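You operate a simulated robot arm through the tools that you are given. There is no shell and no other tool.

You are at the controls of a simulated robot arm. One attempt, no reset.

JOB
Get the white machine ready with the blue cone.
Fine: cone on the feed peg, then the thread clip closed; slide plate shut; power on last.

Only the result counts: the job must be done as asked and must still hold three seconds after the hand-in. Knocking over, shifting, dropping, spilling or breaking anything else fails it.

ROBOT AND FRAMES
A 6-joint arm with a two-finger gripper, fixed in place. Base frame: the origin is at the foot of the arm, x ahead of it, y to its left, z up; the work surface is at about z = 0.78. Lengths are in m, angles in degrees, forces in N, time in s.
With the tool pointing down near the work surface it reaches from about 0.32 to 0.84 m from the base axis. Its first joint turns from -166.0 to 166.0 degrees. Payload 2.45 kg.
The tool frame sits at the grasp point between the pads (the TCP): z along the fingers, y along the line on which they close. The tips reach 0.02 m beyond it. The gripper opens to 0.14 m. The gripper's body begins 0.168 m behind the TCP.
Orientation is that of the tool frame in the base frame, as [roll, pitch, yaw] about the fixed x, y, z axes, in that order (R = Rz(yaw) Ry(pitch) Rx(roll)). With the fingers straight down and closing along the base's y, the tool's x points along the base's -x, its y along +y and its z along -z.

CONTROLS
- The arm moves only by the tool servo_tool. Its argument "motion" is a list of rows, each a list of 3 entries, a list of its own where there are three numbers: the shift along the tool's x, y, z in cm, then the turn, a rotation vector about the tool's x, y, z in degrees, then the finger opening in cm, from 0 to 14. In form: [[[tx, ty, tz], [rx, ry, rz], hand], ...]. A call has 1 to 20 rows; each row shifts and turns the commanded pose from where the row before left it, along the tool's axes as they then stand. A row lasts 0.2 s, in which the tool goes at most 0.05 m and 8.6 degrees; a call with a longer step from one row to the next is refused whole, and so is a gripper value outside its range. Where a pose cannot be reached the arm comes as near as it can. A force on the tool above 40 N (or 10 N above the force at the start of the call, whichever is more), or a blocked arm, ends the call early, and 0.2 s more pass. The fingers move at their own pace (about 0.045 m/s each) and stop on an object; they squeeze with about 35 N. The grip force told is the motor's: it shows also when the fingers shut on nothing. Time passes only in rows, and 0.2 s behind the last, so rows that do not move let the fingers close. It gives the time, the measured TCP pose, the force on the tool (base axes), the opening and the grip force at its end, in the units of the frame above (readings bear some noise), with the torque about the TCP (base axes, N m) and any sound that the robot's microphone picked up.
- Cameras (640 x 400 px; columns grow to the right, rows downward): "scene" is fixed at [0.3996, 0.5012, 1.5211]; the picture's right is [-1.00, 0.00, 0.00], its down [0.00, 0.38, -0.93] and it looks along [-0.00, -0.93, -0.38] (base axes); focal length 321 px, centre (320, 200). "wrist" rides on the gripper at [0.078, 0.011, -0.209] in the tool frame; the picture's right is [-0.14, 0.99, 0.00], its down [-0.92, -0.13, -0.37] and it looks along [-0.36, -0.05, 0.93] (tool axes); focal length 280 px, centre (320, 200). There is no depth. A picture from a camera that has moved, and an enlarged one, comes with that camera's place and axes in the base frame and with its lens.
- snapshot(camera): a new picture of that camera. The clock stands still meanwhile.
- slide_trunk(by): slides the trunk up (or, below 0, down) by that many m; the arm rides with it, the base frame stays. It gives what a move gives, with no picture.
- inspect(camera, box): a new picture of the part [left, top, right, bottom] of that camera's present view, enlarged. The clock stands still meanwhile.
- close_job(): hands the job in; it is judged then, once.

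Nothing tells you positions but the pictures and the camera data. Unless the task says otherwise, let go and move clear before handing in.

The tools are called after "Emit:" as a command line: name --argument value ..., lists and objects as JSON in quotes. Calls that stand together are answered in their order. servo_tool: Moves the arm, as the interface text tells. Its arguments: {"type":"object","properties":{"motion":{"type":"array"}},"required":["motion"]} The other tools are called the same way: slide_trunk (by) slides the trunk up or down; snapshot (camera) takes a picture; inspect (camera, box) takes an enlarged picture of a part of a camera's view; close_job () hands the job in.

At the start:

```text
t: 0.0
ee_pos: [0.1415, -0.5195, 1.4105]
tcp_rot: [-180.0, 0.0, 179.9]
contact_force: [0.1, -0.6, -0.2]
ft_torque: [0.0, -0.03, 0.01]
gripper_width: 0.14
finger_force: 0.0
trunk travel left (down, up): [-0.15, 0.08]
```

scene: 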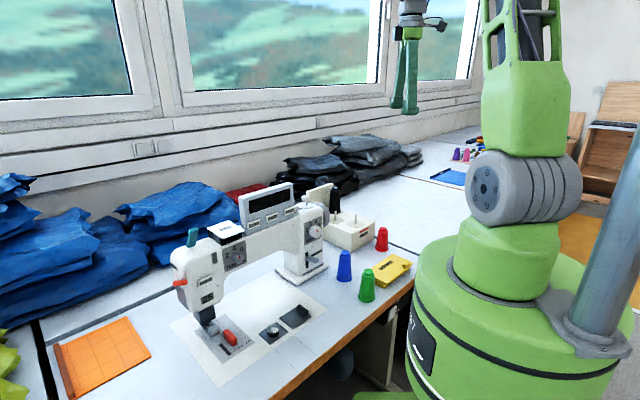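
wrist: 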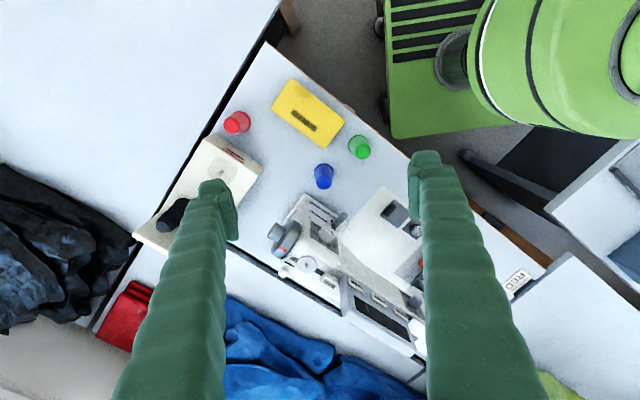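

I see a white sewing machine on the table with blue, green and red cones to its right, a yellow box, and orange cutting mat. I'll look closer at the machine first.

Emit:
inspect --camera "scene" --box '[160, 170, 340, 290]'

Emit:
inspect --camera "scene" --box '[170, 270, 340, 390]'

Emit:
inspect --camera "scene" --box '[290, 180, 430, 310]'

Emit:
inspect --camera "wrist" --box '[220, 70, 440, 350]'

```text
3.33 times, centred on (250, 230) of scene
camera zoom: at [0.3996, 0.5012, 1.5211], right [-1.0, 0.0, 0.0], down [0.0, 0.38, -0.93], along [0.0, -0.93, -0.38], focal length 1069 px, centre (553, 100)
```

zoom: 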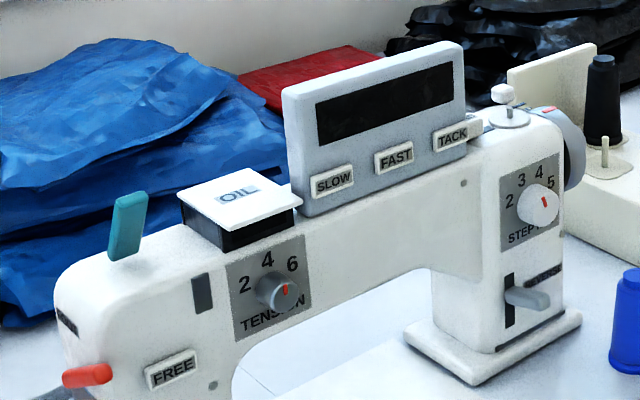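

```text
3.33 times, centred on (255, 330) of scene
camera zoom: at [0.3996, 0.5012, 1.5211], right [-1.0, 0.0, 0.0], down [0.0, 0.38, -0.93], along [0.0, -0.93, -0.38], focal length 1069 px, centre (537, -233)
```

zoom: 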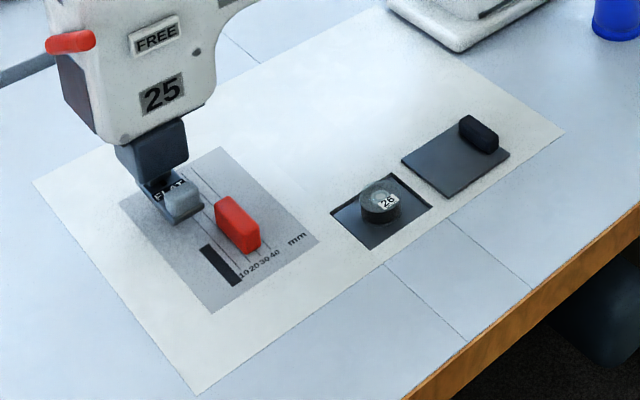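

```text
3.08 times, centred on (360, 245) of scene
camera zoom: at [0.3996, 0.5012, 1.5211], right [-1.0, 0.0, 0.0], down [0.0, 0.38, -0.93], along [0.0, -0.93, -0.38], focal length 987 px, centre (197, 62)
```

zoom: 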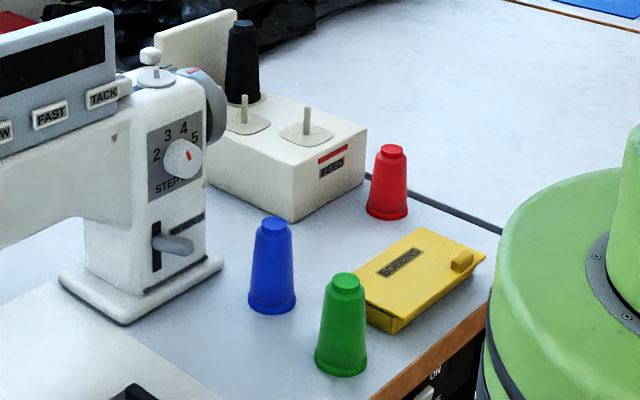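

```text
1.43 times, centred on (330, 210) of wrist
camera zoom: at [0.0643, -0.5083, 1.6215], right [0.14, 0.99, 0.0], down [0.92, -0.13, 0.37], along [0.36, -0.05, -0.93], focal length 401 px, centre (306, 186)
```

zoom: 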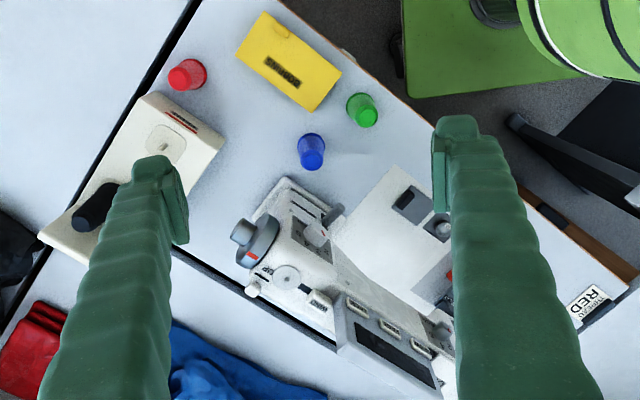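

The feed box with a black cone and two bare pegs is behind the machine's right end. I'll zoom further at the pegs, the clip candidates, and the under-table switch.

Emit:
inspect --camera "scene" --box '[335, 320, 435, 400]'

Emit:
inspect --camera "scene" --box '[310, 180, 390, 250]'

Emit:
inspect --camera "scene" --box '[165, 220, 245, 290]'

Emit:
inspect --camera "scene" --box '[270, 190, 340, 290]'

Emit:
inspect --camera "wrist" --box '[130, 120, 250, 240]'

Emit:
inspect --camera "wrist" --box '[440, 180, 600, 300]'

```text
5.00 times, centred on (385, 360) of scene
camera zoom: at [0.3996, 0.5012, 1.5211], right [-1.0, 0.0, 0.0], down [0.0, 0.38, -0.93], along [0.0, -0.93, -0.38], focal length 1604 px, centre (-5, -600)
```

zoom: 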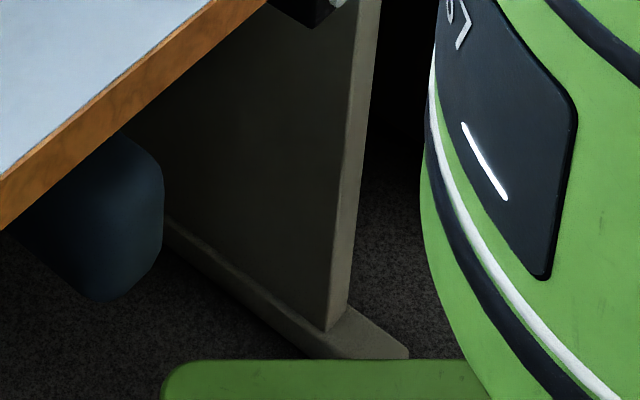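

```text
5.71 times, centred on (350, 215) of scene
camera zoom: at [0.3996, 0.5012, 1.5211], right [-1.0, 0.0, 0.0], down [0.0, 0.38, -0.93], along [0.0, -0.93, -0.38], focal length 1833 px, centre (149, 114)
```

zoom: 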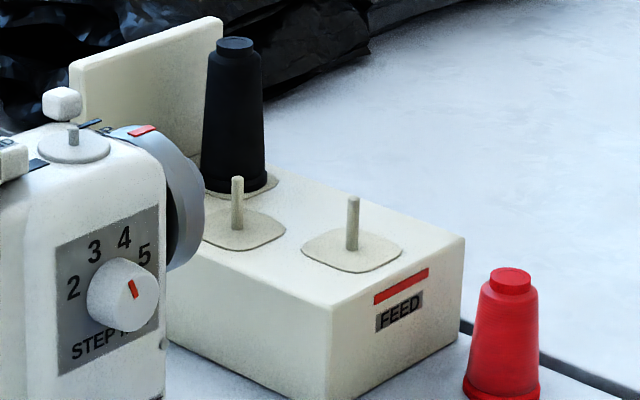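

```text
5.71 times, centred on (205, 255) of scene
camera zoom: at [0.3996, 0.5012, 1.5211], right [-1.0, 0.0, 0.0], down [0.0, 0.38, -0.93], along [0.0, -0.93, -0.38], focal length 1833 px, centre (977, -114)
```

zoom: 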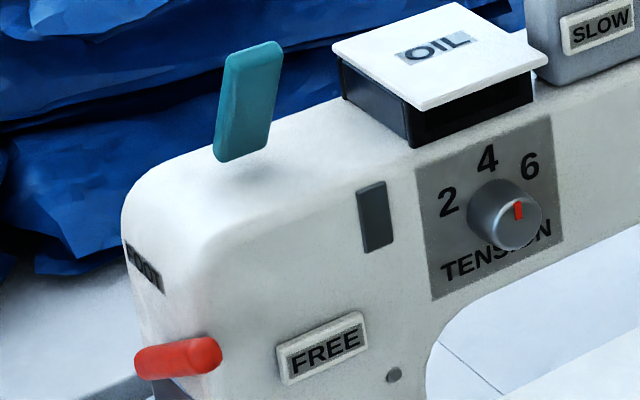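

```text
4.00 times, centred on (305, 240) of scene
camera zoom: at [0.3996, 0.5012, 1.5211], right [-1.0, 0.0, 0.0], down [0.0, 0.38, -0.93], along [0.0, -0.93, -0.38], focal length 1283 px, centre (380, 40)
```

zoom: 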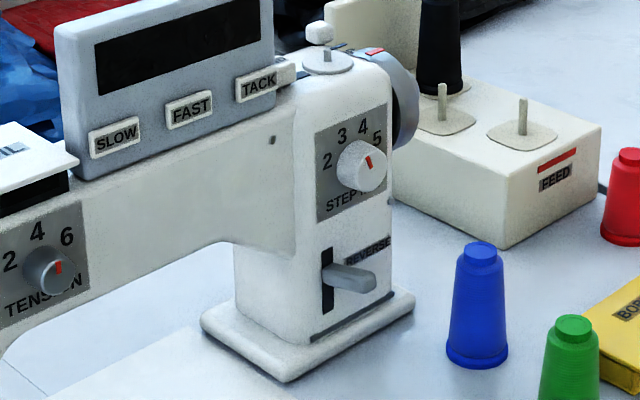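

```text
3.33 times, centred on (190, 180) of wrist
camera zoom: at [0.0643, -0.5083, 1.6215], right [0.14, 0.99, 0.0], down [0.92, -0.13, 0.37], along [0.36, -0.05, -0.93], focal length 935 px, centre (753, 267)
```

zoom: 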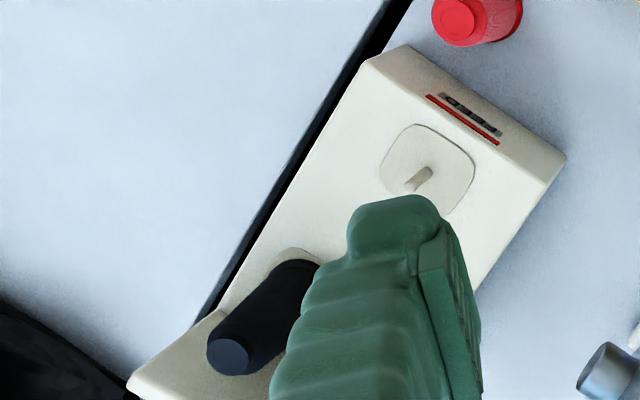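

```text
3.33 times, centred on (520, 240) of wrist
camera zoom: at [0.0643, -0.5083, 1.6215], right [0.14, 0.99, 0.0], down [0.92, -0.13, 0.37], along [0.36, -0.05, -0.93], focal length 935 px, centre (-347, 67)
```

zoom: 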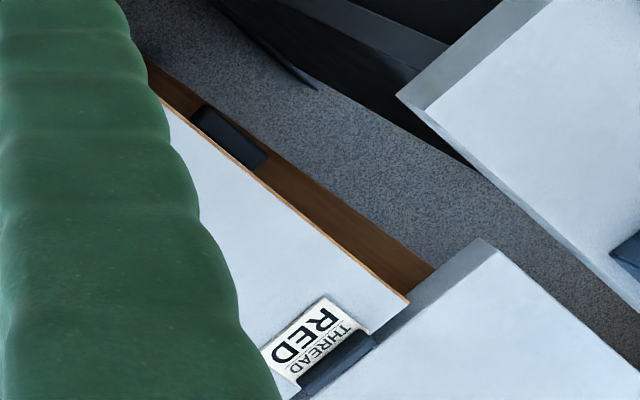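

The feed peg looks like the one by the red bar and FEED label. I still need to find the thread clip and the power switch, so I'll zoom in on more spots.

Emit:
inspect --camera "scene" --box '[375, 285, 425, 335]'

Emit:
inspect --camera "wrist" --box '[260, 190, 420, 350]'

Emit:
inspect --camera "scene" --box '[280, 175, 350, 225]'

Emit:
inspect --camera "scene" --box '[160, 260, 260, 360]'

```text
8.00 times, centred on (400, 310) of scene
camera zoom: at [0.3996, 0.5012, 1.5211], right [-1.0, 0.0, 0.0], down [0.0, 0.38, -0.93], along [0.0, -0.93, -0.38], focal length 2566 px, centre (-320, -680)
```

zoom: 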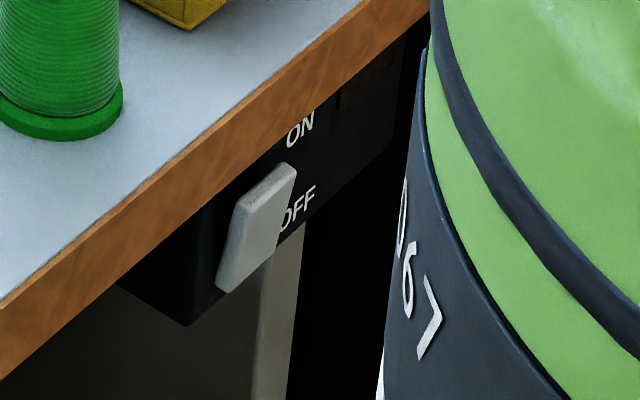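

```text
2.50 times, centred on (340, 270) of wrist
camera zoom: at [0.0643, -0.5083, 1.6215], right [0.14, 0.99, 0.0], down [0.92, -0.13, 0.37], along [0.36, -0.05, -0.93], focal length 701 px, centre (270, 25)
```

zoom: 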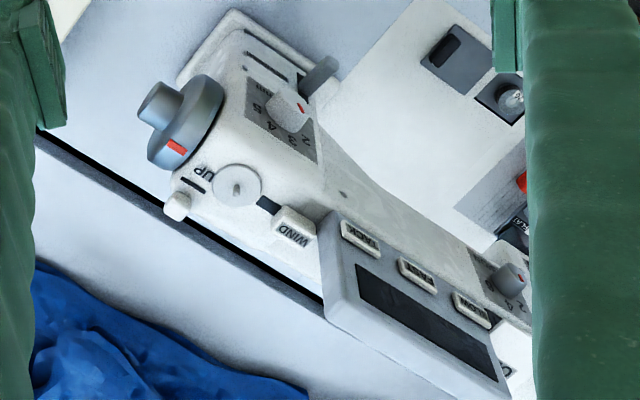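

```text
8.00 times, centred on (315, 200) of scene
camera zoom: at [0.3996, 0.5012, 1.5211], right [-1.0, 0.0, 0.0], down [0.0, 0.38, -0.93], along [0.0, -0.93, -0.38], focal length 2566 px, centre (360, 200)
```

zoom: 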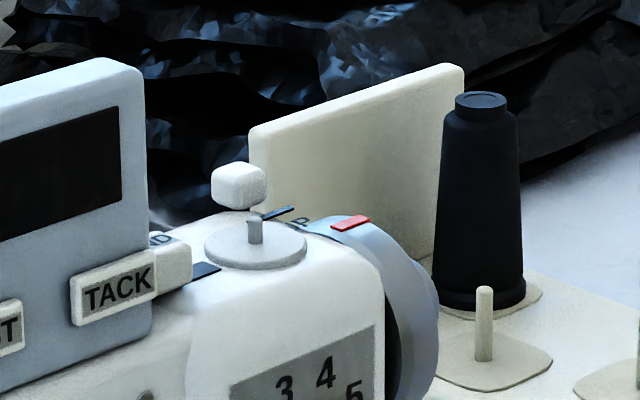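

```text
4.00 times, centred on (210, 310) of scene
camera zoom: at [0.3996, 0.5012, 1.5211], right [-1.0, 0.0, 0.0], down [0.0, 0.38, -0.93], along [0.0, -0.93, -0.38], focal length 1283 px, centre (760, -240)
```

zoom: 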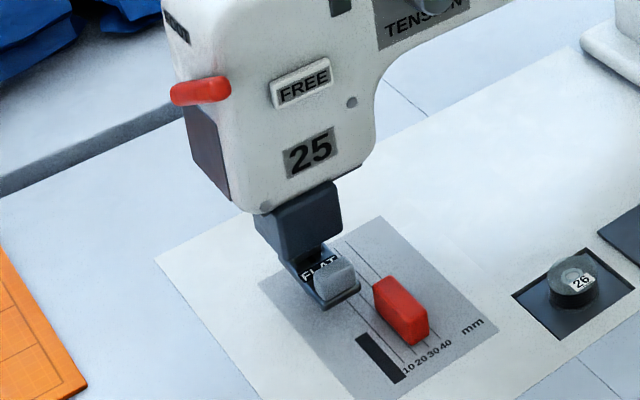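

The power paddle is under the table's front edge, on a box lettered ON (top) / OFF (bottom). No thread clip is obvious yet, so I'll move the wrist camera over the machine head, staying high.

Emit:
servo_tool --motion '[[[-3.8, 2.2, 0], [0, 0, 0], 14], [[-3.8, 2.2, 0], [0, 0, 0], 14], [[-3.8, 2.2, 0], [0, 0, 0], 14], [[-3.8, 2.2, 0], [0, 0, 0], 14], [[-3.8, 2.2, 0], [0, 0, 0], 14], [[-3.8, 2.2, 0], [0, 0, 0], 14], [[-3.8, 2.2, 0], [0, 0, 0], 14], [[-3.8, 2.2, 0], [0, 0, 0], 14]]'

Emit:
snapshot --camera "wrist"

Emit:
snapshot --camera "scene"

```text
t: 1.8
ee_pos: [0.4467, -0.3413, 1.4115]
tcp_rot: [180.0, 0.0, -179.9]
contact_force: [0.7, 0.2, -0.5]
ft_torque: [-0.03, 0.08, 0.05]
gripper_width: 0.1401
finger_force: 0.1
trunk travel left (down, up): [-0.15, 0.08]
```

```text
taken
camera wrist: at [0.3698, -0.3301, 1.622], right [0.14, 0.99, 0.0], down [0.92, -0.13, 0.37], along [0.36, -0.05, -0.93], focal length 280 px, centre (320, 200)
```

wrist: 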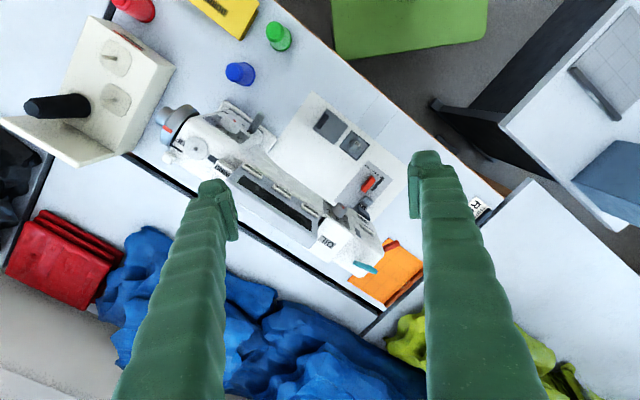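

```text
taken
```

scene: 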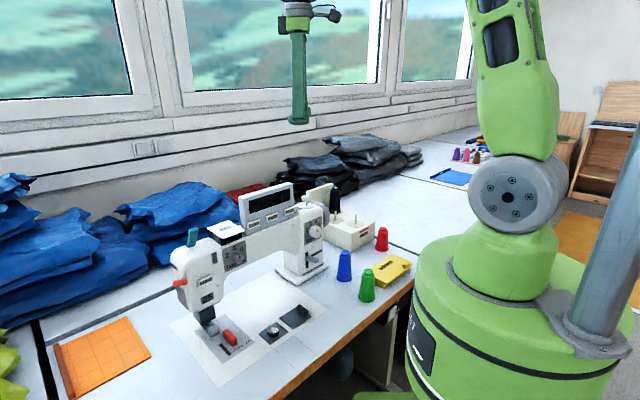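

Emit:
inspect --camera "wrist" --box '[290, 160, 420, 300]'

Emit:
inspect --camera "wrist" --box '[150, 90, 290, 200]'

Emit:
inspect --camera "wrist" --box '[20, 0, 180, 160]'

Emit:
inspect --camera "wrist" --box '[440, 170, 520, 240]'

```text
2.86 times, centred on (355, 230) of wrist
camera zoom: at [0.3698, -0.3301, 1.622], right [0.14, 0.99, 0.0], down [0.92, -0.13, 0.37], along [0.36, -0.05, -0.93], focal length 801 px, centre (220, 114)
```

zoom: 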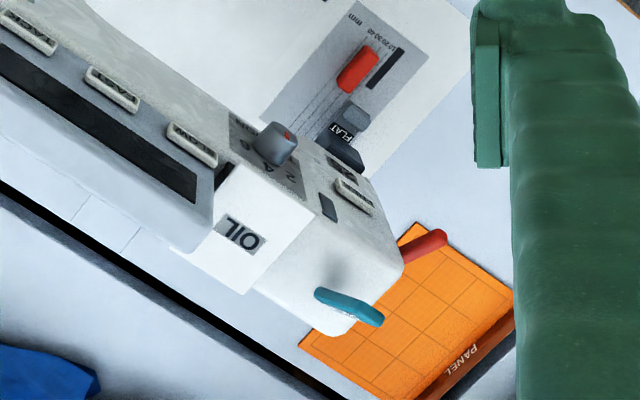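

```text
3.64 times, centred on (220, 145) of wrist
camera zoom: at [0.3698, -0.3301, 1.622], right [0.14, 0.99, 0.0], down [0.92, -0.13, 0.37], along [0.36, -0.05, -0.93], focal length 1020 px, centre (684, 400)
```

zoom: 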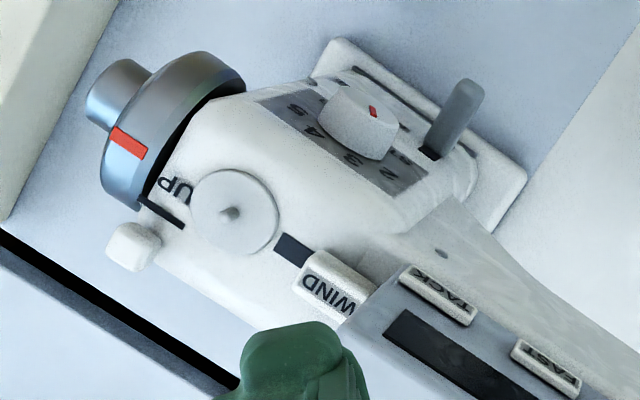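

```text
2.50 times, centred on (100, 80) of wrist
camera zoom: at [0.3698, -0.3301, 1.622], right [0.14, 0.99, 0.0], down [0.92, -0.13, 0.37], along [0.36, -0.05, -0.93], focal length 701 px, centre (870, 500)
```

zoom: 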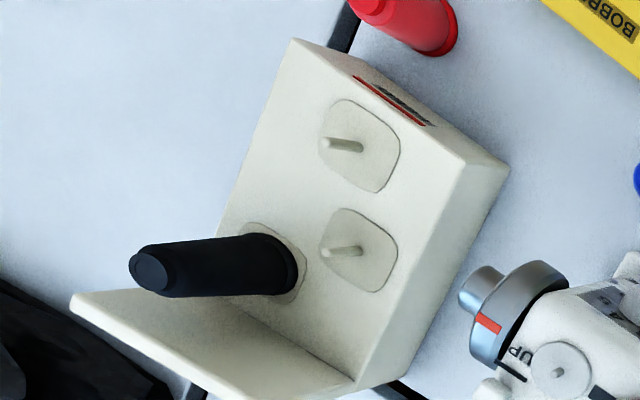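

```text
5.71 times, centred on (480, 205) of wrist
camera zoom: at [0.3698, -0.3301, 1.622], right [0.14, 0.99, 0.0], down [0.92, -0.13, 0.37], along [0.36, -0.05, -0.93], focal length 1602 px, centre (-594, 171)
```

zoom: 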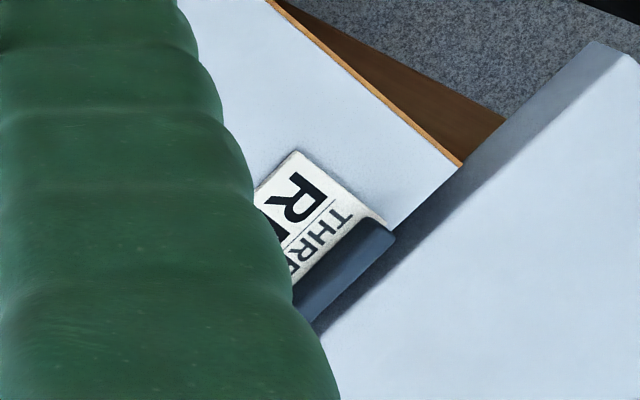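

The teal lever on the head is a candidate for the clip, but I see no label. I'll swing the camera to face the machine's front and look more closely.

Emit:
servo_tool --motion '[[[0, 0, 0], [0, 0, 8.1], 14], [[0, 0, 0], [0, 0, 8.1], 14], [[0, 0, 0], [0, 0, 8.1], 14], [[0, 0, 0], [0, 0, 8.1], 14], [[0, 0, 0], [0, 0, 8.1], 14], [[0, 3, 0], [0, -7.5, 0], 14], [[0, 3, 0], [0, -7.5, 0], 14], [[0, 3, 0], [0, -7.5, 0], 14], [[0, 3, 0], [0, -7.5, 0], 14]]'

Emit:
snapshot --camera "wrist"

```text
t: 3.8
ee_pos: [0.5234, -0.2533, 1.4117]
tcp_rot: [179.9, 30.1, 139.5]
contact_force: [0.6, -0.2, -0.1]
ft_torque: [-0.03, -0.01, -0.05]
gripper_width: 0.1399
finger_force: 0.1
trunk travel left (down, up): [-0.15, 0.08]
```

```text
taken
camera wrist: at [0.3997, -0.132, 1.5548], right [0.73, 0.68, 0.07], down [0.38, -0.49, 0.78], along [0.56, -0.55, -0.62], focal length 280 px, centre (320, 200)
```

wrist: 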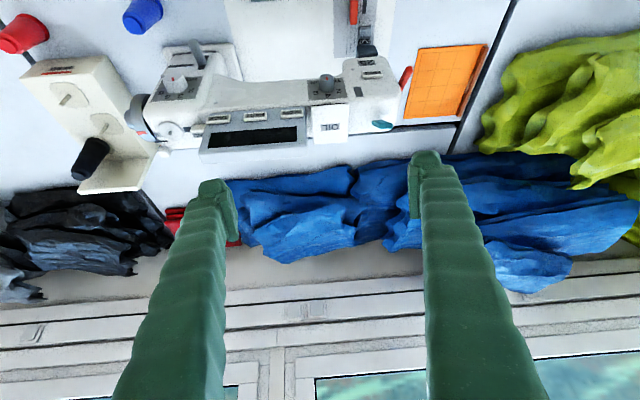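

Emit:
inspect --camera "wrist" --box '[300, 40, 430, 150]'

Emit:
inspect --camera "wrist" --box '[20, 40, 240, 200]'

```text
3.64 times, centred on (365, 95) of wrist
camera zoom: at [0.3997, -0.132, 1.5548], right [0.73, 0.68, 0.07], down [0.38, -0.49, 0.78], along [0.56, -0.55, -0.62], focal length 1020 px, centre (156, 582)
```

zoom: 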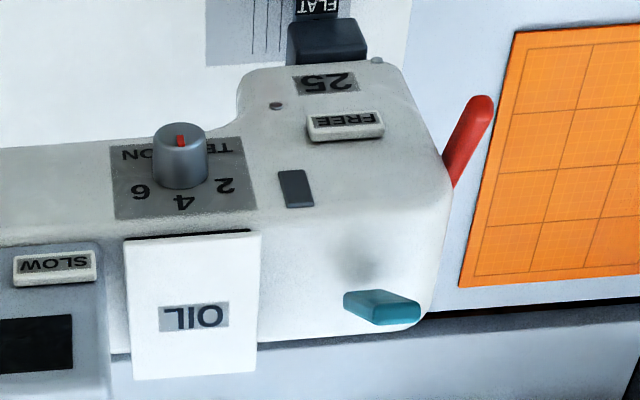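

```text
2.50 times, centred on (130, 120) of wrist
camera zoom: at [0.3997, -0.132, 1.5548], right [0.73, 0.68, 0.07], down [0.38, -0.49, 0.78], along [0.56, -0.55, -0.62], focal length 701 px, centre (795, 400)
```

zoom: 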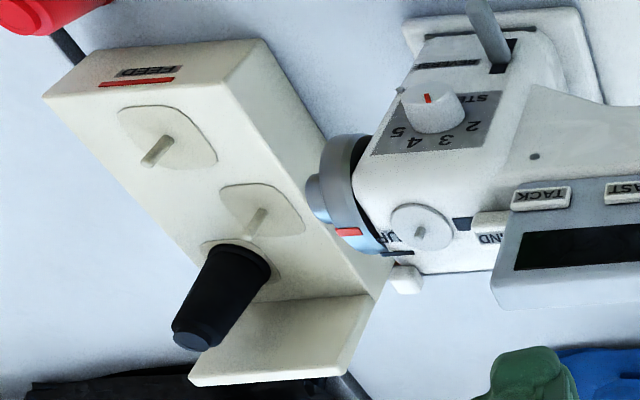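

Emit:
servo_tool --motion '[[[1.37, 2.33, 3.06], [0, 0, 0], 14], [[1.37, 2.33, 3.06], [0, 0, 0], 14], [[1.37, 2.33, 3.06], [0, 0, 0], 14], [[1.37, 2.33, 3.06], [0, 0, 0], 14], [[1.37, 2.33, 3.06], [0, 0, 0], 14], [[1.37, 2.33, 3.06], [0, 0, 0], 14]]'

Emit:
snapshot --camera "wrist"

Emit:
inspect --camera "wrist" --box '[240, 0, 460, 160]'

Emit:
snapshot --camera "scene"

```text
t: 5.2
ee_pos: [0.6309, -0.16, 1.2089]
tcp_rot: [-180.0, 30.1, 139.5]
contact_force: [0.7, 1.0, -1.0]
ft_torque: [-0.02, 0.04, -0.02]
gripper_width: 0.1403
finger_force: 0.1
trunk travel left (down, up): [-0.15, 0.08]
```

```text
taken
camera wrist: at [0.5081, -0.0392, 1.3532], right [0.73, 0.68, 0.07], down [0.38, -0.5, 0.78], along [0.56, -0.55, -0.62], focal length 280 px, centre (320, 200)
```

wrist: 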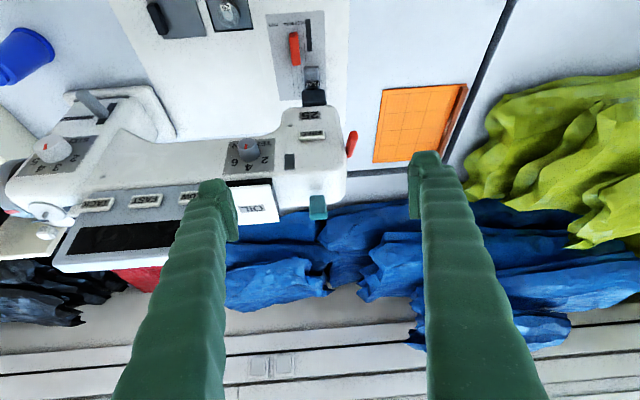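

```text
2.50 times, centred on (350, 80) of wrist
camera zoom: at [0.5081, -0.0392, 1.3532], right [0.73, 0.68, 0.07], down [0.38, -0.5, 0.78], along [0.56, -0.55, -0.62], focal length 701 px, centre (245, 500)
```

zoom: 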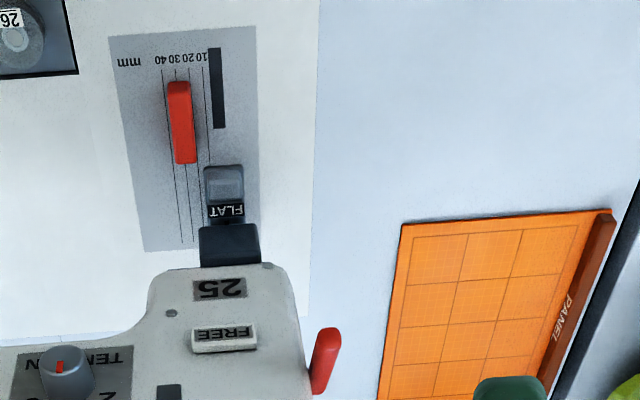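

```text
taken
```

scene: 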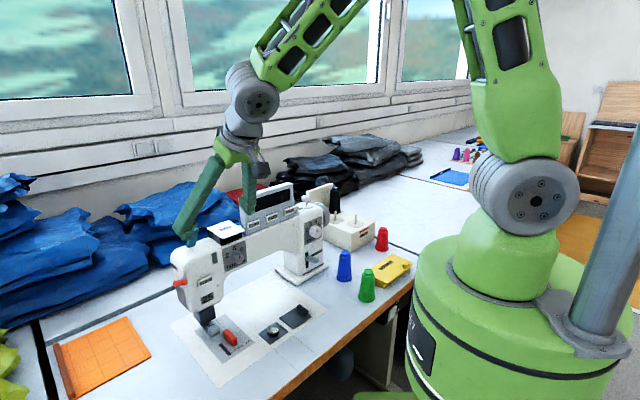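

Emit:
inspect --camera "wrist" --box '[270, 100, 370, 240]'

Emit:
inspect --camera "wrist" --box '[0, 70, 200, 250]'

```text
2.86 times, centred on (320, 170) of wrist
camera zoom: at [0.5081, -0.0392, 1.3532], right [0.73, 0.68, 0.07], down [0.38, -0.5, 0.78], along [0.56, -0.55, -0.62], focal length 801 px, centre (320, 286)
```

zoom: 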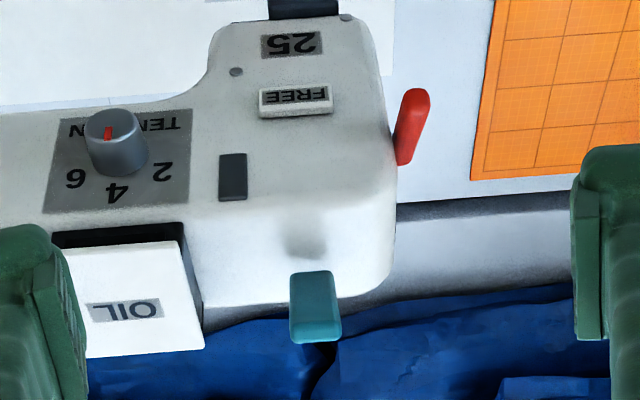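

```text
2.22 times, centred on (100, 160) of wrist
camera zoom: at [0.5081, -0.0392, 1.3532], right [0.73, 0.68, 0.07], down [0.38, -0.5, 0.78], along [0.56, -0.55, -0.62], focal length 623 px, centre (809, 289)
```

zoom: 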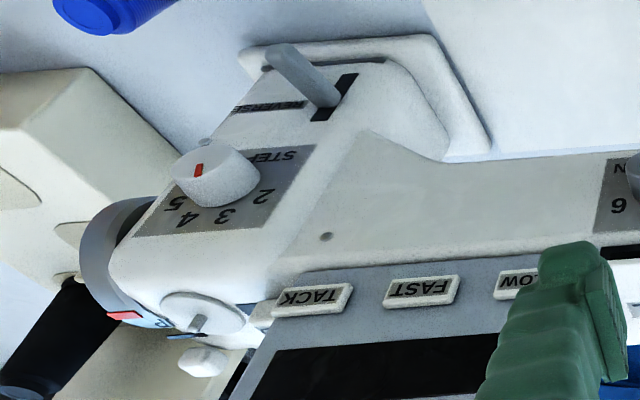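

The teal slab on the head leans forward, with its foot near the middle of the head's top. I'll zoom in tightly on it and on the dark rectangle beside it to learn how it is mounted.

Emit:
inspect --camera "wrist" --box '[280, 140, 360, 230]'

Emit:
inspect --camera "scene" --box '[170, 222, 220, 262]'

Emit:
inspect --camera "scene" --box '[200, 240, 240, 270]'

```text
4.44 times, centred on (320, 185) of wrist
camera zoom: at [0.5081, -0.0392, 1.3532], right [0.73, 0.68, 0.07], down [0.38, -0.5, 0.78], along [0.56, -0.55, -0.62], focal length 1246 px, centre (320, 267)
```

zoom: 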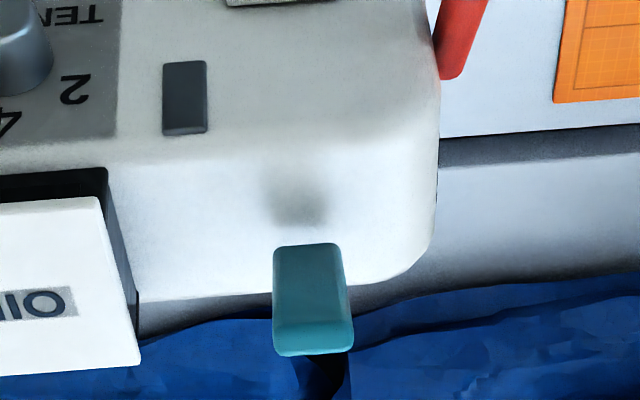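

```text
10.00 times, centred on (195, 242) of scene
camera zoom: at [0.3996, 0.5012, 1.5211], right [-1.0, 0.0, 0.0], down [0.0, 0.38, -0.93], along [0.0, -0.93, -0.38], focal length 3207 px, centre (1570, -220)
```

zoom: 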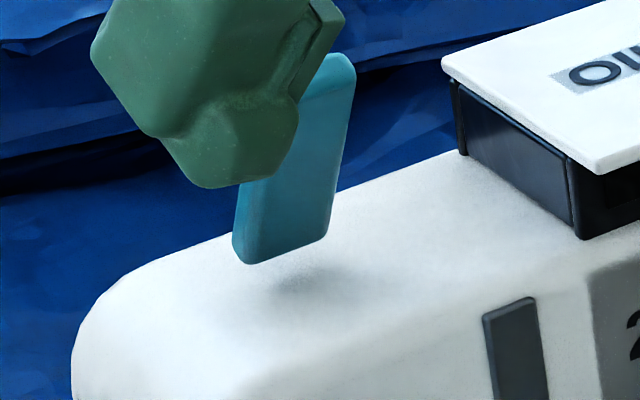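

```text
13.33 times, centred on (220, 255) of scene
camera zoom: at [0.3996, 0.5012, 1.5211], right [-1.0, 0.0, 0.0], down [0.0, 0.38, -0.93], along [0.0, -0.93, -0.38], focal length 4276 px, centre (1653, -533)
```

zoom: 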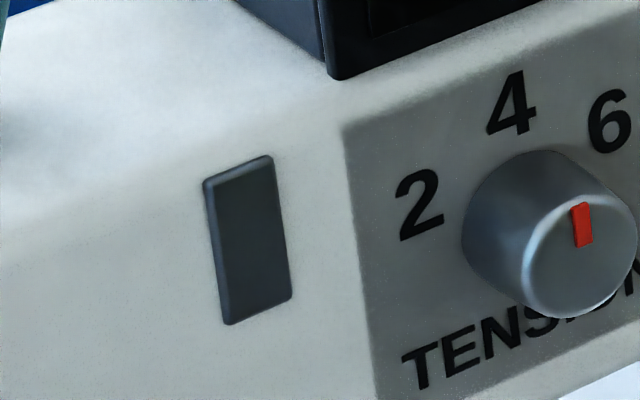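

The slab seems to stand on the head's top, leaning forward. To see how it is hinged I'll back off, level the tool and turn the camera to look along the machine from its left end.

Emit:
servo_tool --motion '[[[0, 0, -3], [0, 7.5, 0], 14], [[0, 0, -3], [0, 7.5, 0], 14], [[0, 0, -3], [0, 7.5, 0], 14], [[0, 0, -3], [0, 7.5, 0], 14], [[0, 0, 0], [0, 0, 8.2], 14], [[0, 0, 0], [0, 0, 8.2], 14], [[0, 0, 0], [0, 0, 8.2], 14], [[0, 0, 0], [0, 0, 8.2], 14], [[0, 0, 0], [0, 0, 8.2], 14], [[0, 0, 0], [0, 0, 8.2], 14], [[0, 0, 0], [0, 0, 8.2], 14], [[0, 0, 0], [0, 0, 8.2], 14], [[0, 0, 0], [0, 0, 8.2], 14], [[0, 0, 0], [0, 0, 8.2], 14], [[0, 0, 0], [0, 0, 8.0], 14]]'

Emit:
snapshot --camera "wrist"

```text
t: 8.4
ee_pos: [0.6005, -0.1341, 1.3239]
tcp_rot: [180.0, 0.1, 49.4]
contact_force: [-0.7, 0.0, 0.4]
ft_torque: [0.01, 0.0, -0.01]
gripper_width: 0.1401
finger_force: 0.1
trunk travel left (down, up): [-0.15, 0.08]
```

```text
taken
camera wrist: at [0.6607, -0.082, 1.5339], right [0.66, -0.75, 0.0], down [-0.7, -0.62, 0.37], along [-0.28, -0.24, -0.93], focal length 280 px, centre (320, 200)
```

wrist: 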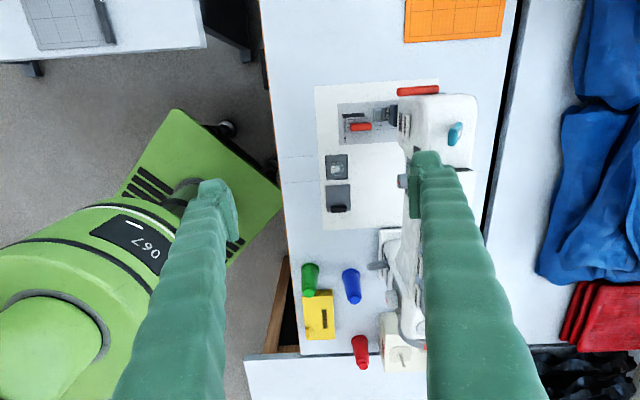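

Emit:
servo_tool --motion '[[[1, 3.2, 0], [0, 0, 0], 14], [[1, 3.2, 0], [0, 0, 0], 14], [[1, 3.2, 0], [0, 0, 0], 14], [[1, 3.2, 0], [0, 0, 0], 14], [[2, 0, 0], [0, -7.5, 0], 14], [[2, 0, 0], [0, -7.5, 0], 14], [[2, 0, 0], [0, -7.5, 0], 14]]'

Emit:
snapshot --camera "wrist"

```text
t: 10.0
ee_pos: [0.7499, -0.1377, 1.3072]
tcp_rot: [180.0, 22.8, 49.5]
contact_force: [0.8, 0.6, 0.4]
ft_torque: [-0.05, 0.1, 0.0]
gripper_width: 0.14
finger_force: 0.1
out of reach, approached as far as the arm can: row 7
trunk travel left (down, up): [-0.15, 0.08]
```

```text
taken
camera wrist: at [0.8582, -0.029, 1.4721], right [0.67, -0.74, 0.05], down [-0.56, -0.46, 0.7], along [-0.49, -0.5, -0.72], focal length 280 px, centre (320, 200)
```

wrist: 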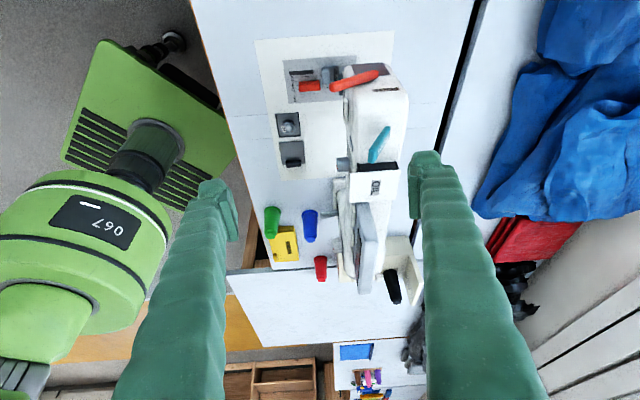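

Emit:
inspect --camera "wrist" --box '[320, 50, 430, 210]'

Emit:
inspect --camera "wrist" --box '[355, 115, 405, 175]'

Emit:
inspect --camera "wrist" --box '[310, 170, 440, 310]'

```text
2.50 times, centred on (375, 130) of wrist
camera zoom: at [0.8582, -0.029, 1.4721], right [0.67, -0.74, 0.05], down [-0.56, -0.46, 0.7], along [-0.49, -0.5, -0.72], focal length 701 px, centre (182, 375)
```

zoom: 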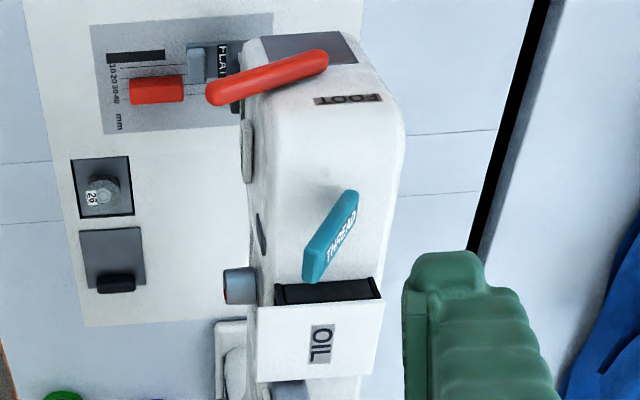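

```text
6.67 times, centred on (380, 145) of wrist
camera zoom: at [0.8582, -0.029, 1.4721], right [0.67, -0.74, 0.05], down [-0.56, -0.46, 0.7], along [-0.49, -0.5, -0.72], focal length 1869 px, centre (-80, 567)
```

zoom: 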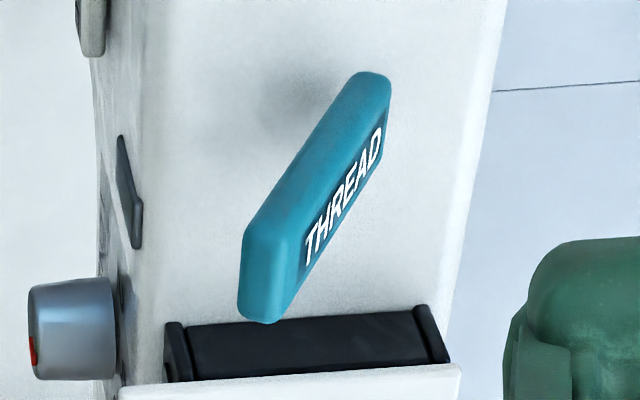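

```text
2.86 times, centred on (375, 240) of wrist
camera zoom: at [0.8582, -0.029, 1.4721], right [0.67, -0.74, 0.05], down [-0.56, -0.46, 0.7], along [-0.49, -0.5, -0.72], focal length 801 px, centre (163, 86)
```

zoom: 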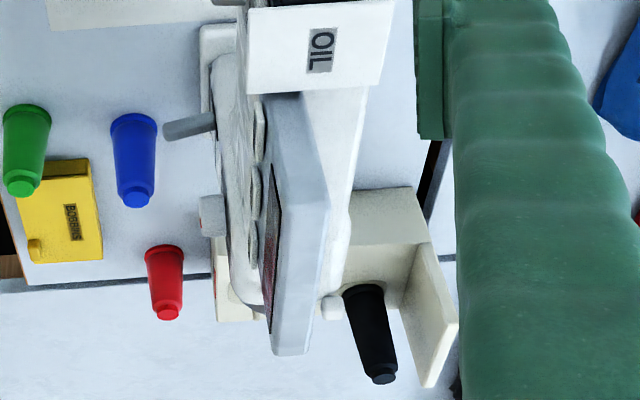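

The teal flap carries the word THREAD on its back, so it is the thread clip: hinged at its foot, it folds forward onto the head. Next I'll level the tool and turn it so the fingers close along the table's long direction, ready for the blue cone.

Emit:
servo_tool --motion '[[[0, 0, -1], [0, 7.6, 0], 14], [[0, 0, -1], [0, 7.6, 0], 14], [[0, 0, -1], [0, 7.4, 0], 14], [[0, 0, 0], [0, 0, -7.9], 14], [[0, 0, 0], [0, 0, -7.9], 14], [[0, 0, 0], [0, 0, -7.9], 14], [[0, 0, 0], [0, 0, -7.9], 14], [[0, 0, 0], [0, 0, -7.9], 14], [[0, 0, 0], [0, 0, -7.9], 14], [[0, 0, 0], [0, 0, -7.9], 14], [[0, 0, 0], [0, 0, -7.9], 14], [[0, 0, 0], [0, 0, -7.9], 14], [[0, 0, 0], [0, 0, -7.9], 14], [[0, 0, 0], [0, 0, -7.5], 14]]'

```text
t: 13.0
ee_pos: [0.7533, -0.134, 1.3391]
tcp_rot: [179.8, 0.0, 136.1]
contact_force: [0.0, 0.3, 0.6]
ft_torque: [0.03, 0.0, -0.01]
gripper_width: 0.1398
finger_force: 0.1
trunk travel left (down, up): [-0.15, 0.08]
```

Emit:
servo_tool --motion '[[[0.46, -4.8, 0], [0, 0, 0], 14], [[0.46, -4.8, 0], [0, 0, 0], 14], [[0.46, -4.8, 0], [0, 0, 0], 14], [[0.46, -4.8, 0], [0, 0, 0], 14], [[0.46, -4.8, 0], [0, 0, 0], 14], [[0.46, -4.8, 0], [0, 0, 0], 14], [[0.46, -4.8, 0], [0, 0, 0], 14], [[0.46, -4.8, 0], [0, 0, 0], 14], [[0.46, -4.8, 0], [0, 0, 0], 14], [[0.46, -4.8, 0], [0, 0, 0], 14], [[0.46, -4.8, 0], [0, 0, 0], 14], [[0.46, -4.8, 0], [0, 0, 0], 14]]'

Emit:
snapshot --camera "wrist"

Emit:
inspect --camera "wrist" --box '[240, 60, 440, 220]'

```text
t: 15.6
ee_pos: [0.3134, -0.5113, 1.338]
tcp_rot: [-180.0, 0.1, 135.9]
contact_force: [0.2, -0.3, 0.2]
ft_torque: [0.06, -0.07, -0.01]
gripper_width: 0.14
finger_force: 0.0
trunk travel left (down, up): [-0.15, 0.08]
```

```text
taken
camera wrist: at [0.2648, -0.4488, 1.5482], right [0.79, 0.62, 0.0], down [0.57, -0.73, 0.37], along [0.23, -0.29, -0.93], focal length 280 px, centre (320, 200)
```

wrist: 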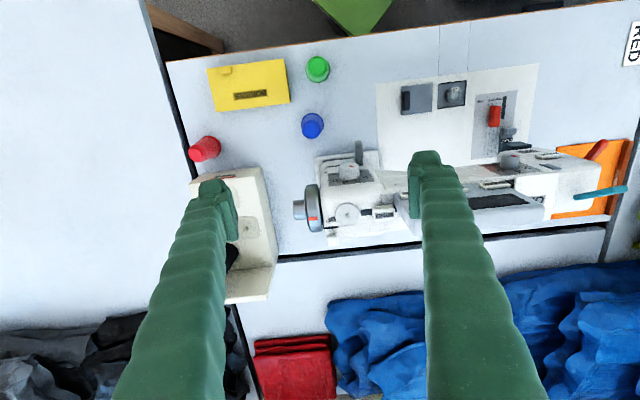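

```text
2.50 times, centred on (340, 140) of wrist
camera zoom: at [0.2648, -0.4488, 1.5482], right [0.79, 0.62, 0.0], down [0.57, -0.73, 0.37], along [0.23, -0.29, -0.93], focal length 701 px, centre (270, 350)
```

zoom: 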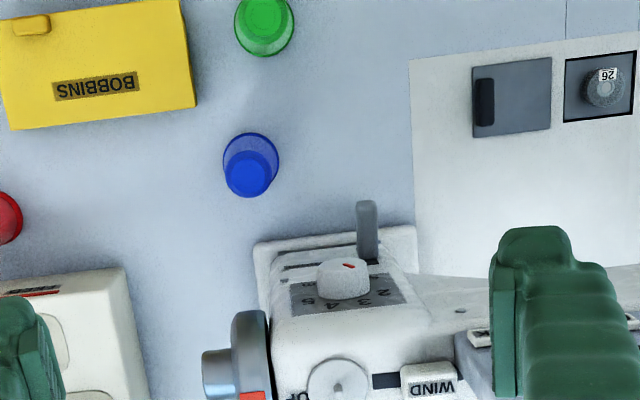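

The wrist view puts the blue cone near (0.302, -0.529), about 0.11 m tall. I'll correct sideways and come down to about z = 1.03 to measure it again before grasping.

Emit:
servo_tool --motion '[[[-0.2, -1.0, 0], [0, 0, 0], 12], [[-0.2, -1.1, 0], [0, 0, 0], 12], [[0, 0, 3.9], [0, 0, 0], 12], [[0, 0, 3.9], [0, 0, 0], 12], [[0, 0, 3.9], [0, 0, 0], 12], [[0, 0, 3.9], [0, 0, 0], 12], [[0, 0, 3.9], [0, 0, 0], 12], [[0, 0, 3.9], [0, 0, 0], 12], [[0, 0, 3.9], [0, 0, 0], 12], [[0, 0, 3.9], [0, 0, 0], 12]]'

Emit:
snapshot --camera "wrist"

Emit:
snapshot --camera "scene"

```text
t: 17.8
ee_pos: [0.303, -0.5264, 1.0233]
tcp_rot: [179.9, 0.0, 136.0]
contact_force: [0.2, -0.2, 0.1]
ft_torque: [0.03, 0.0, -0.01]
gripper_width: 0.1202
finger_force: 0.1
trunk travel left (down, up): [-0.15, 0.08]
```

```text
taken
camera wrist: at [0.2543, -0.4646, 1.2354], right [0.79, 0.62, 0.0], down [0.57, -0.73, 0.37], along [0.23, -0.29, -0.93], focal length 280 px, centre (320, 200)
```

wrist: 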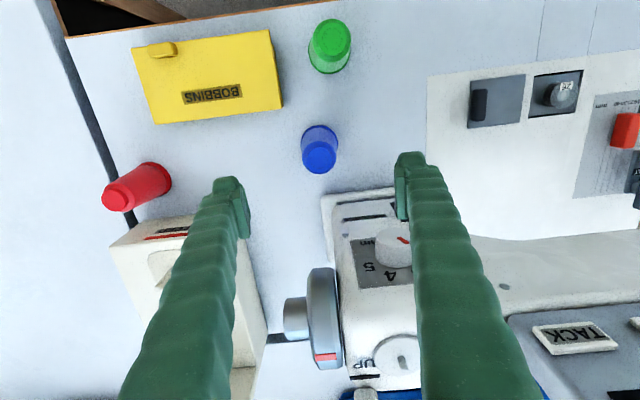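

```text
taken
```

scene: 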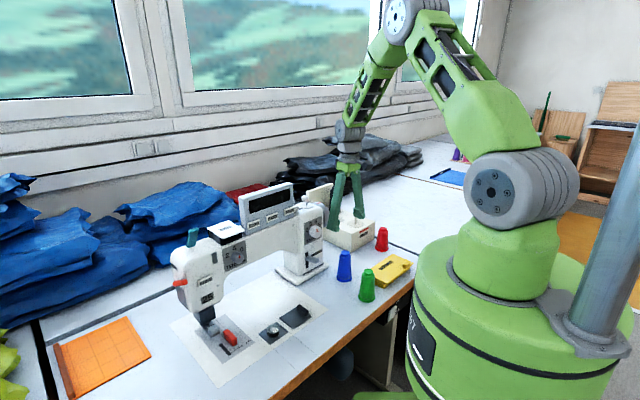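

Emit:
inspect --camera "wrist" --box '[280, 110, 360, 190]'

Emit:
inspect --camera "scene" --box '[325, 240, 365, 290]'

```text
5.00 times, centred on (320, 150) of wrist
camera zoom: at [0.2543, -0.4646, 1.2354], right [0.79, 0.62, 0.0], down [0.57, -0.73, 0.37], along [0.23, -0.29, -0.93], focal length 1402 px, centre (320, 450)
```

zoom: 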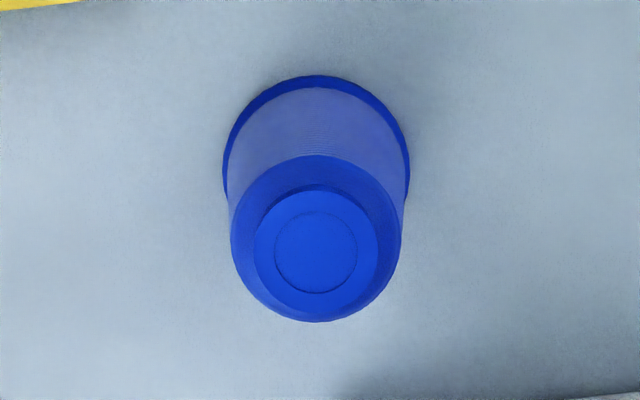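

```text
8.00 times, centred on (345, 265) of scene
camera zoom: at [0.3996, 0.5012, 1.5211], right [-1.0, 0.0, 0.0], down [0.0, 0.38, -0.93], along [0.0, -0.93, -0.38], focal length 2566 px, centre (120, -320)
```

zoom: 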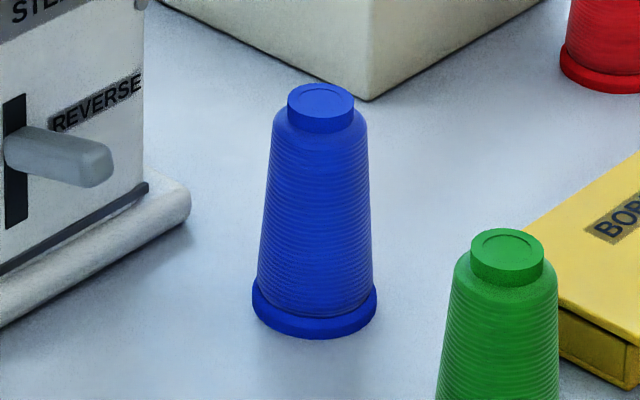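

The cone's axis is within 2 mm of the tool axis, centred near (0.302, -0.528). I'll descend around it with about 7 cm below the grip and close.

Emit:
servo_tool --motion '[[[-0.07, -0.19, 0], [0, 0, 0], 10], [[0, 0, 3.4], [0, 0, 0], 10], [[0, 0, 3.4], [0, 0, 0], 10], [[0, 0, 3.4], [0, 0, 0], 10], [[0, 0, 3.4], [0, 0, 0], 10], [[0, 0, 3.4], [0, 0, 0], 10], [[0, 0, 0], [0, 0, 0], 10]]'

Emit:
snapshot --camera "wrist"

Emit:
inspect --camera "scene" --box '[315, 225, 375, 300]'

```text
t: 19.4
ee_pos: [0.3019, -0.5282, 0.8558]
tcp_rot: [179.8, 0.0, 136.0]
contact_force: [-0.1, 0.8, 0.7]
ft_torque: [0.01, 0.02, -0.01]
gripper_width: 0.0999
finger_force: 0.1
trunk travel left (down, up): [-0.15, 0.08]
```

```text
taken
camera wrist: at [0.2532, -0.4662, 1.0665], right [0.79, 0.62, 0.0], down [0.57, -0.73, 0.37], along [0.23, -0.29, -0.93], focal length 280 px, centre (320, 200)
```

wrist: 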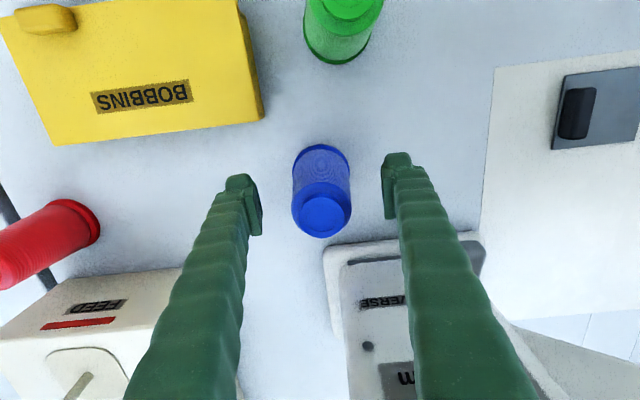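

```text
5.33 times, centred on (345, 262) of scene
camera zoom: at [0.3996, 0.5012, 1.5211], right [-1.0, 0.0, 0.0], down [0.0, 0.38, -0.93], along [0.0, -0.93, -0.38], focal length 1710 px, centre (187, -133)
```

zoom: 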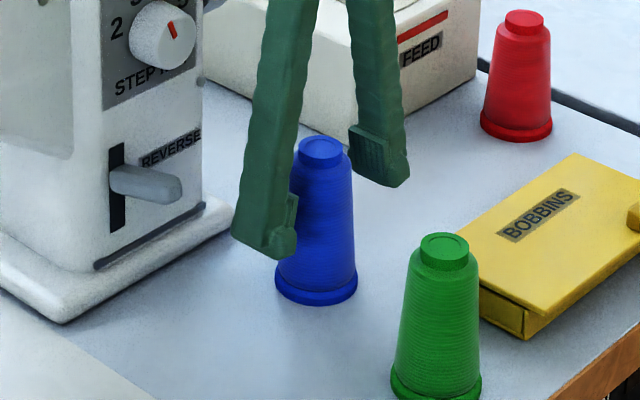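

Emit:
servo_tool --motion '[[[0, 0, 0], [0, 0, 0], 6], [[0, 0, 0], [0, 0, 0], 3], [[0, 0, 0], [0, 0, 0], 3], [[0, 0, 0], [0, 0, 0], 3], [[0, 0, 0], [0, 0, 0], 3], [[0, 0, 0], [0, 0, 0], 3]]'

Emit:
inspect --camera "wrist" --box '[240, 120, 400, 260]'

```text
t: 20.8
ee_pos: [0.3013, -0.5283, 0.8559]
tcp_rot: [179.8, 0.0, 136.0]
contact_force: [0.8, 1.0, 1.1]
ft_torque: [0.01, 0.01, -0.02]
gripper_width: 0.048
finger_force: 35.3
trunk travel left (down, up): [-0.15, 0.08]
```

```text
2.86 times, centred on (320, 190) of wrist
camera zoom: at [0.2531, -0.466, 1.0668], right [0.79, 0.62, 0.0], down [0.57, -0.73, 0.37], along [0.23, -0.29, -0.93], focal length 801 px, centre (320, 229)
```

zoom: 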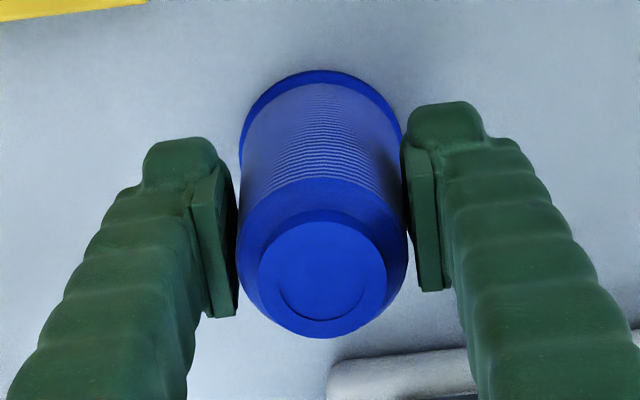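

The cone is gripped (0.048 m wide, 35 N). I'll lift it straight up and check that it holds.

Emit:
servo_tool --motion '[[[0, 0, -1], [0, 0, 0], 3], [[0, 0, -2], [0, 0, 0], 3], [[0, 0, -4], [0, 0, 0], 3], [[0, 0, -4], [0, 0, 0], 3], [[0, 0, -4], [0, 0, 0], 3], [[0, 0, -4], [0, 0, 0], 3], [[0, 0, -3], [0, 0, 0], 3]]'

Emit:
snapshot --camera "wrist"

Emit:
inspect --camera "scene" --box '[305, 150, 425, 290]'

```text
t: 22.4
ee_pos: [0.301, -0.5292, 1.0765]
tcp_rot: [180.0, 0.0, 135.9]
contact_force: [-0.4, 0.9, -2.2]
ft_torque: [0.02, 0.01, 0.0]
gripper_width: 0.0481
finger_force: 34.6
trunk travel left (down, up): [-0.15, 0.08]
```

```text
taken
camera wrist: at [0.2529, -0.4664, 1.287], right [0.79, 0.62, 0.0], down [0.57, -0.73, 0.37], along [0.23, -0.29, -0.93], focal length 280 px, centre (320, 200)
```

wrist: 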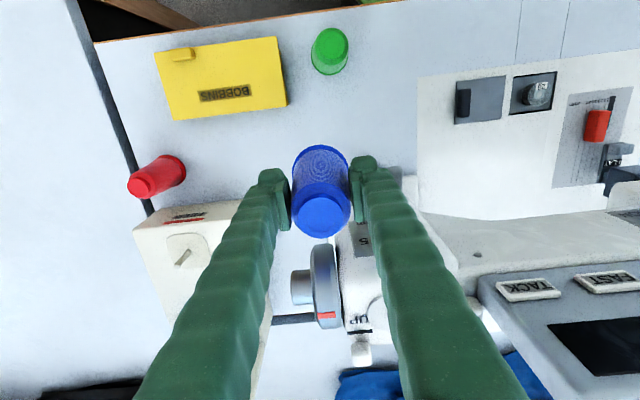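

```text
2.86 times, centred on (365, 220) of scene
camera zoom: at [0.3996, 0.5012, 1.5211], right [-1.0, 0.0, 0.0], down [0.0, 0.38, -0.93], along [0.0, -0.93, -0.38], focal length 916 px, centre (191, 143)
```

zoom: 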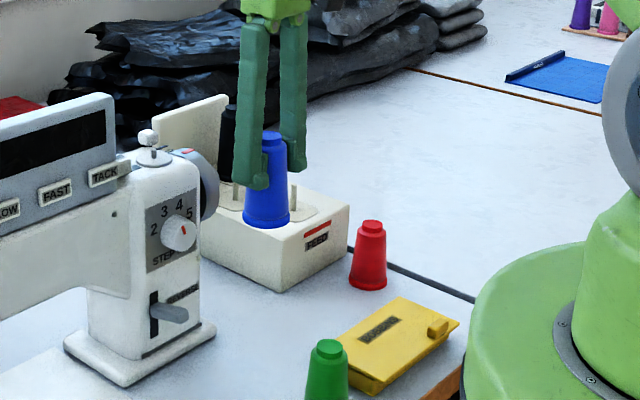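

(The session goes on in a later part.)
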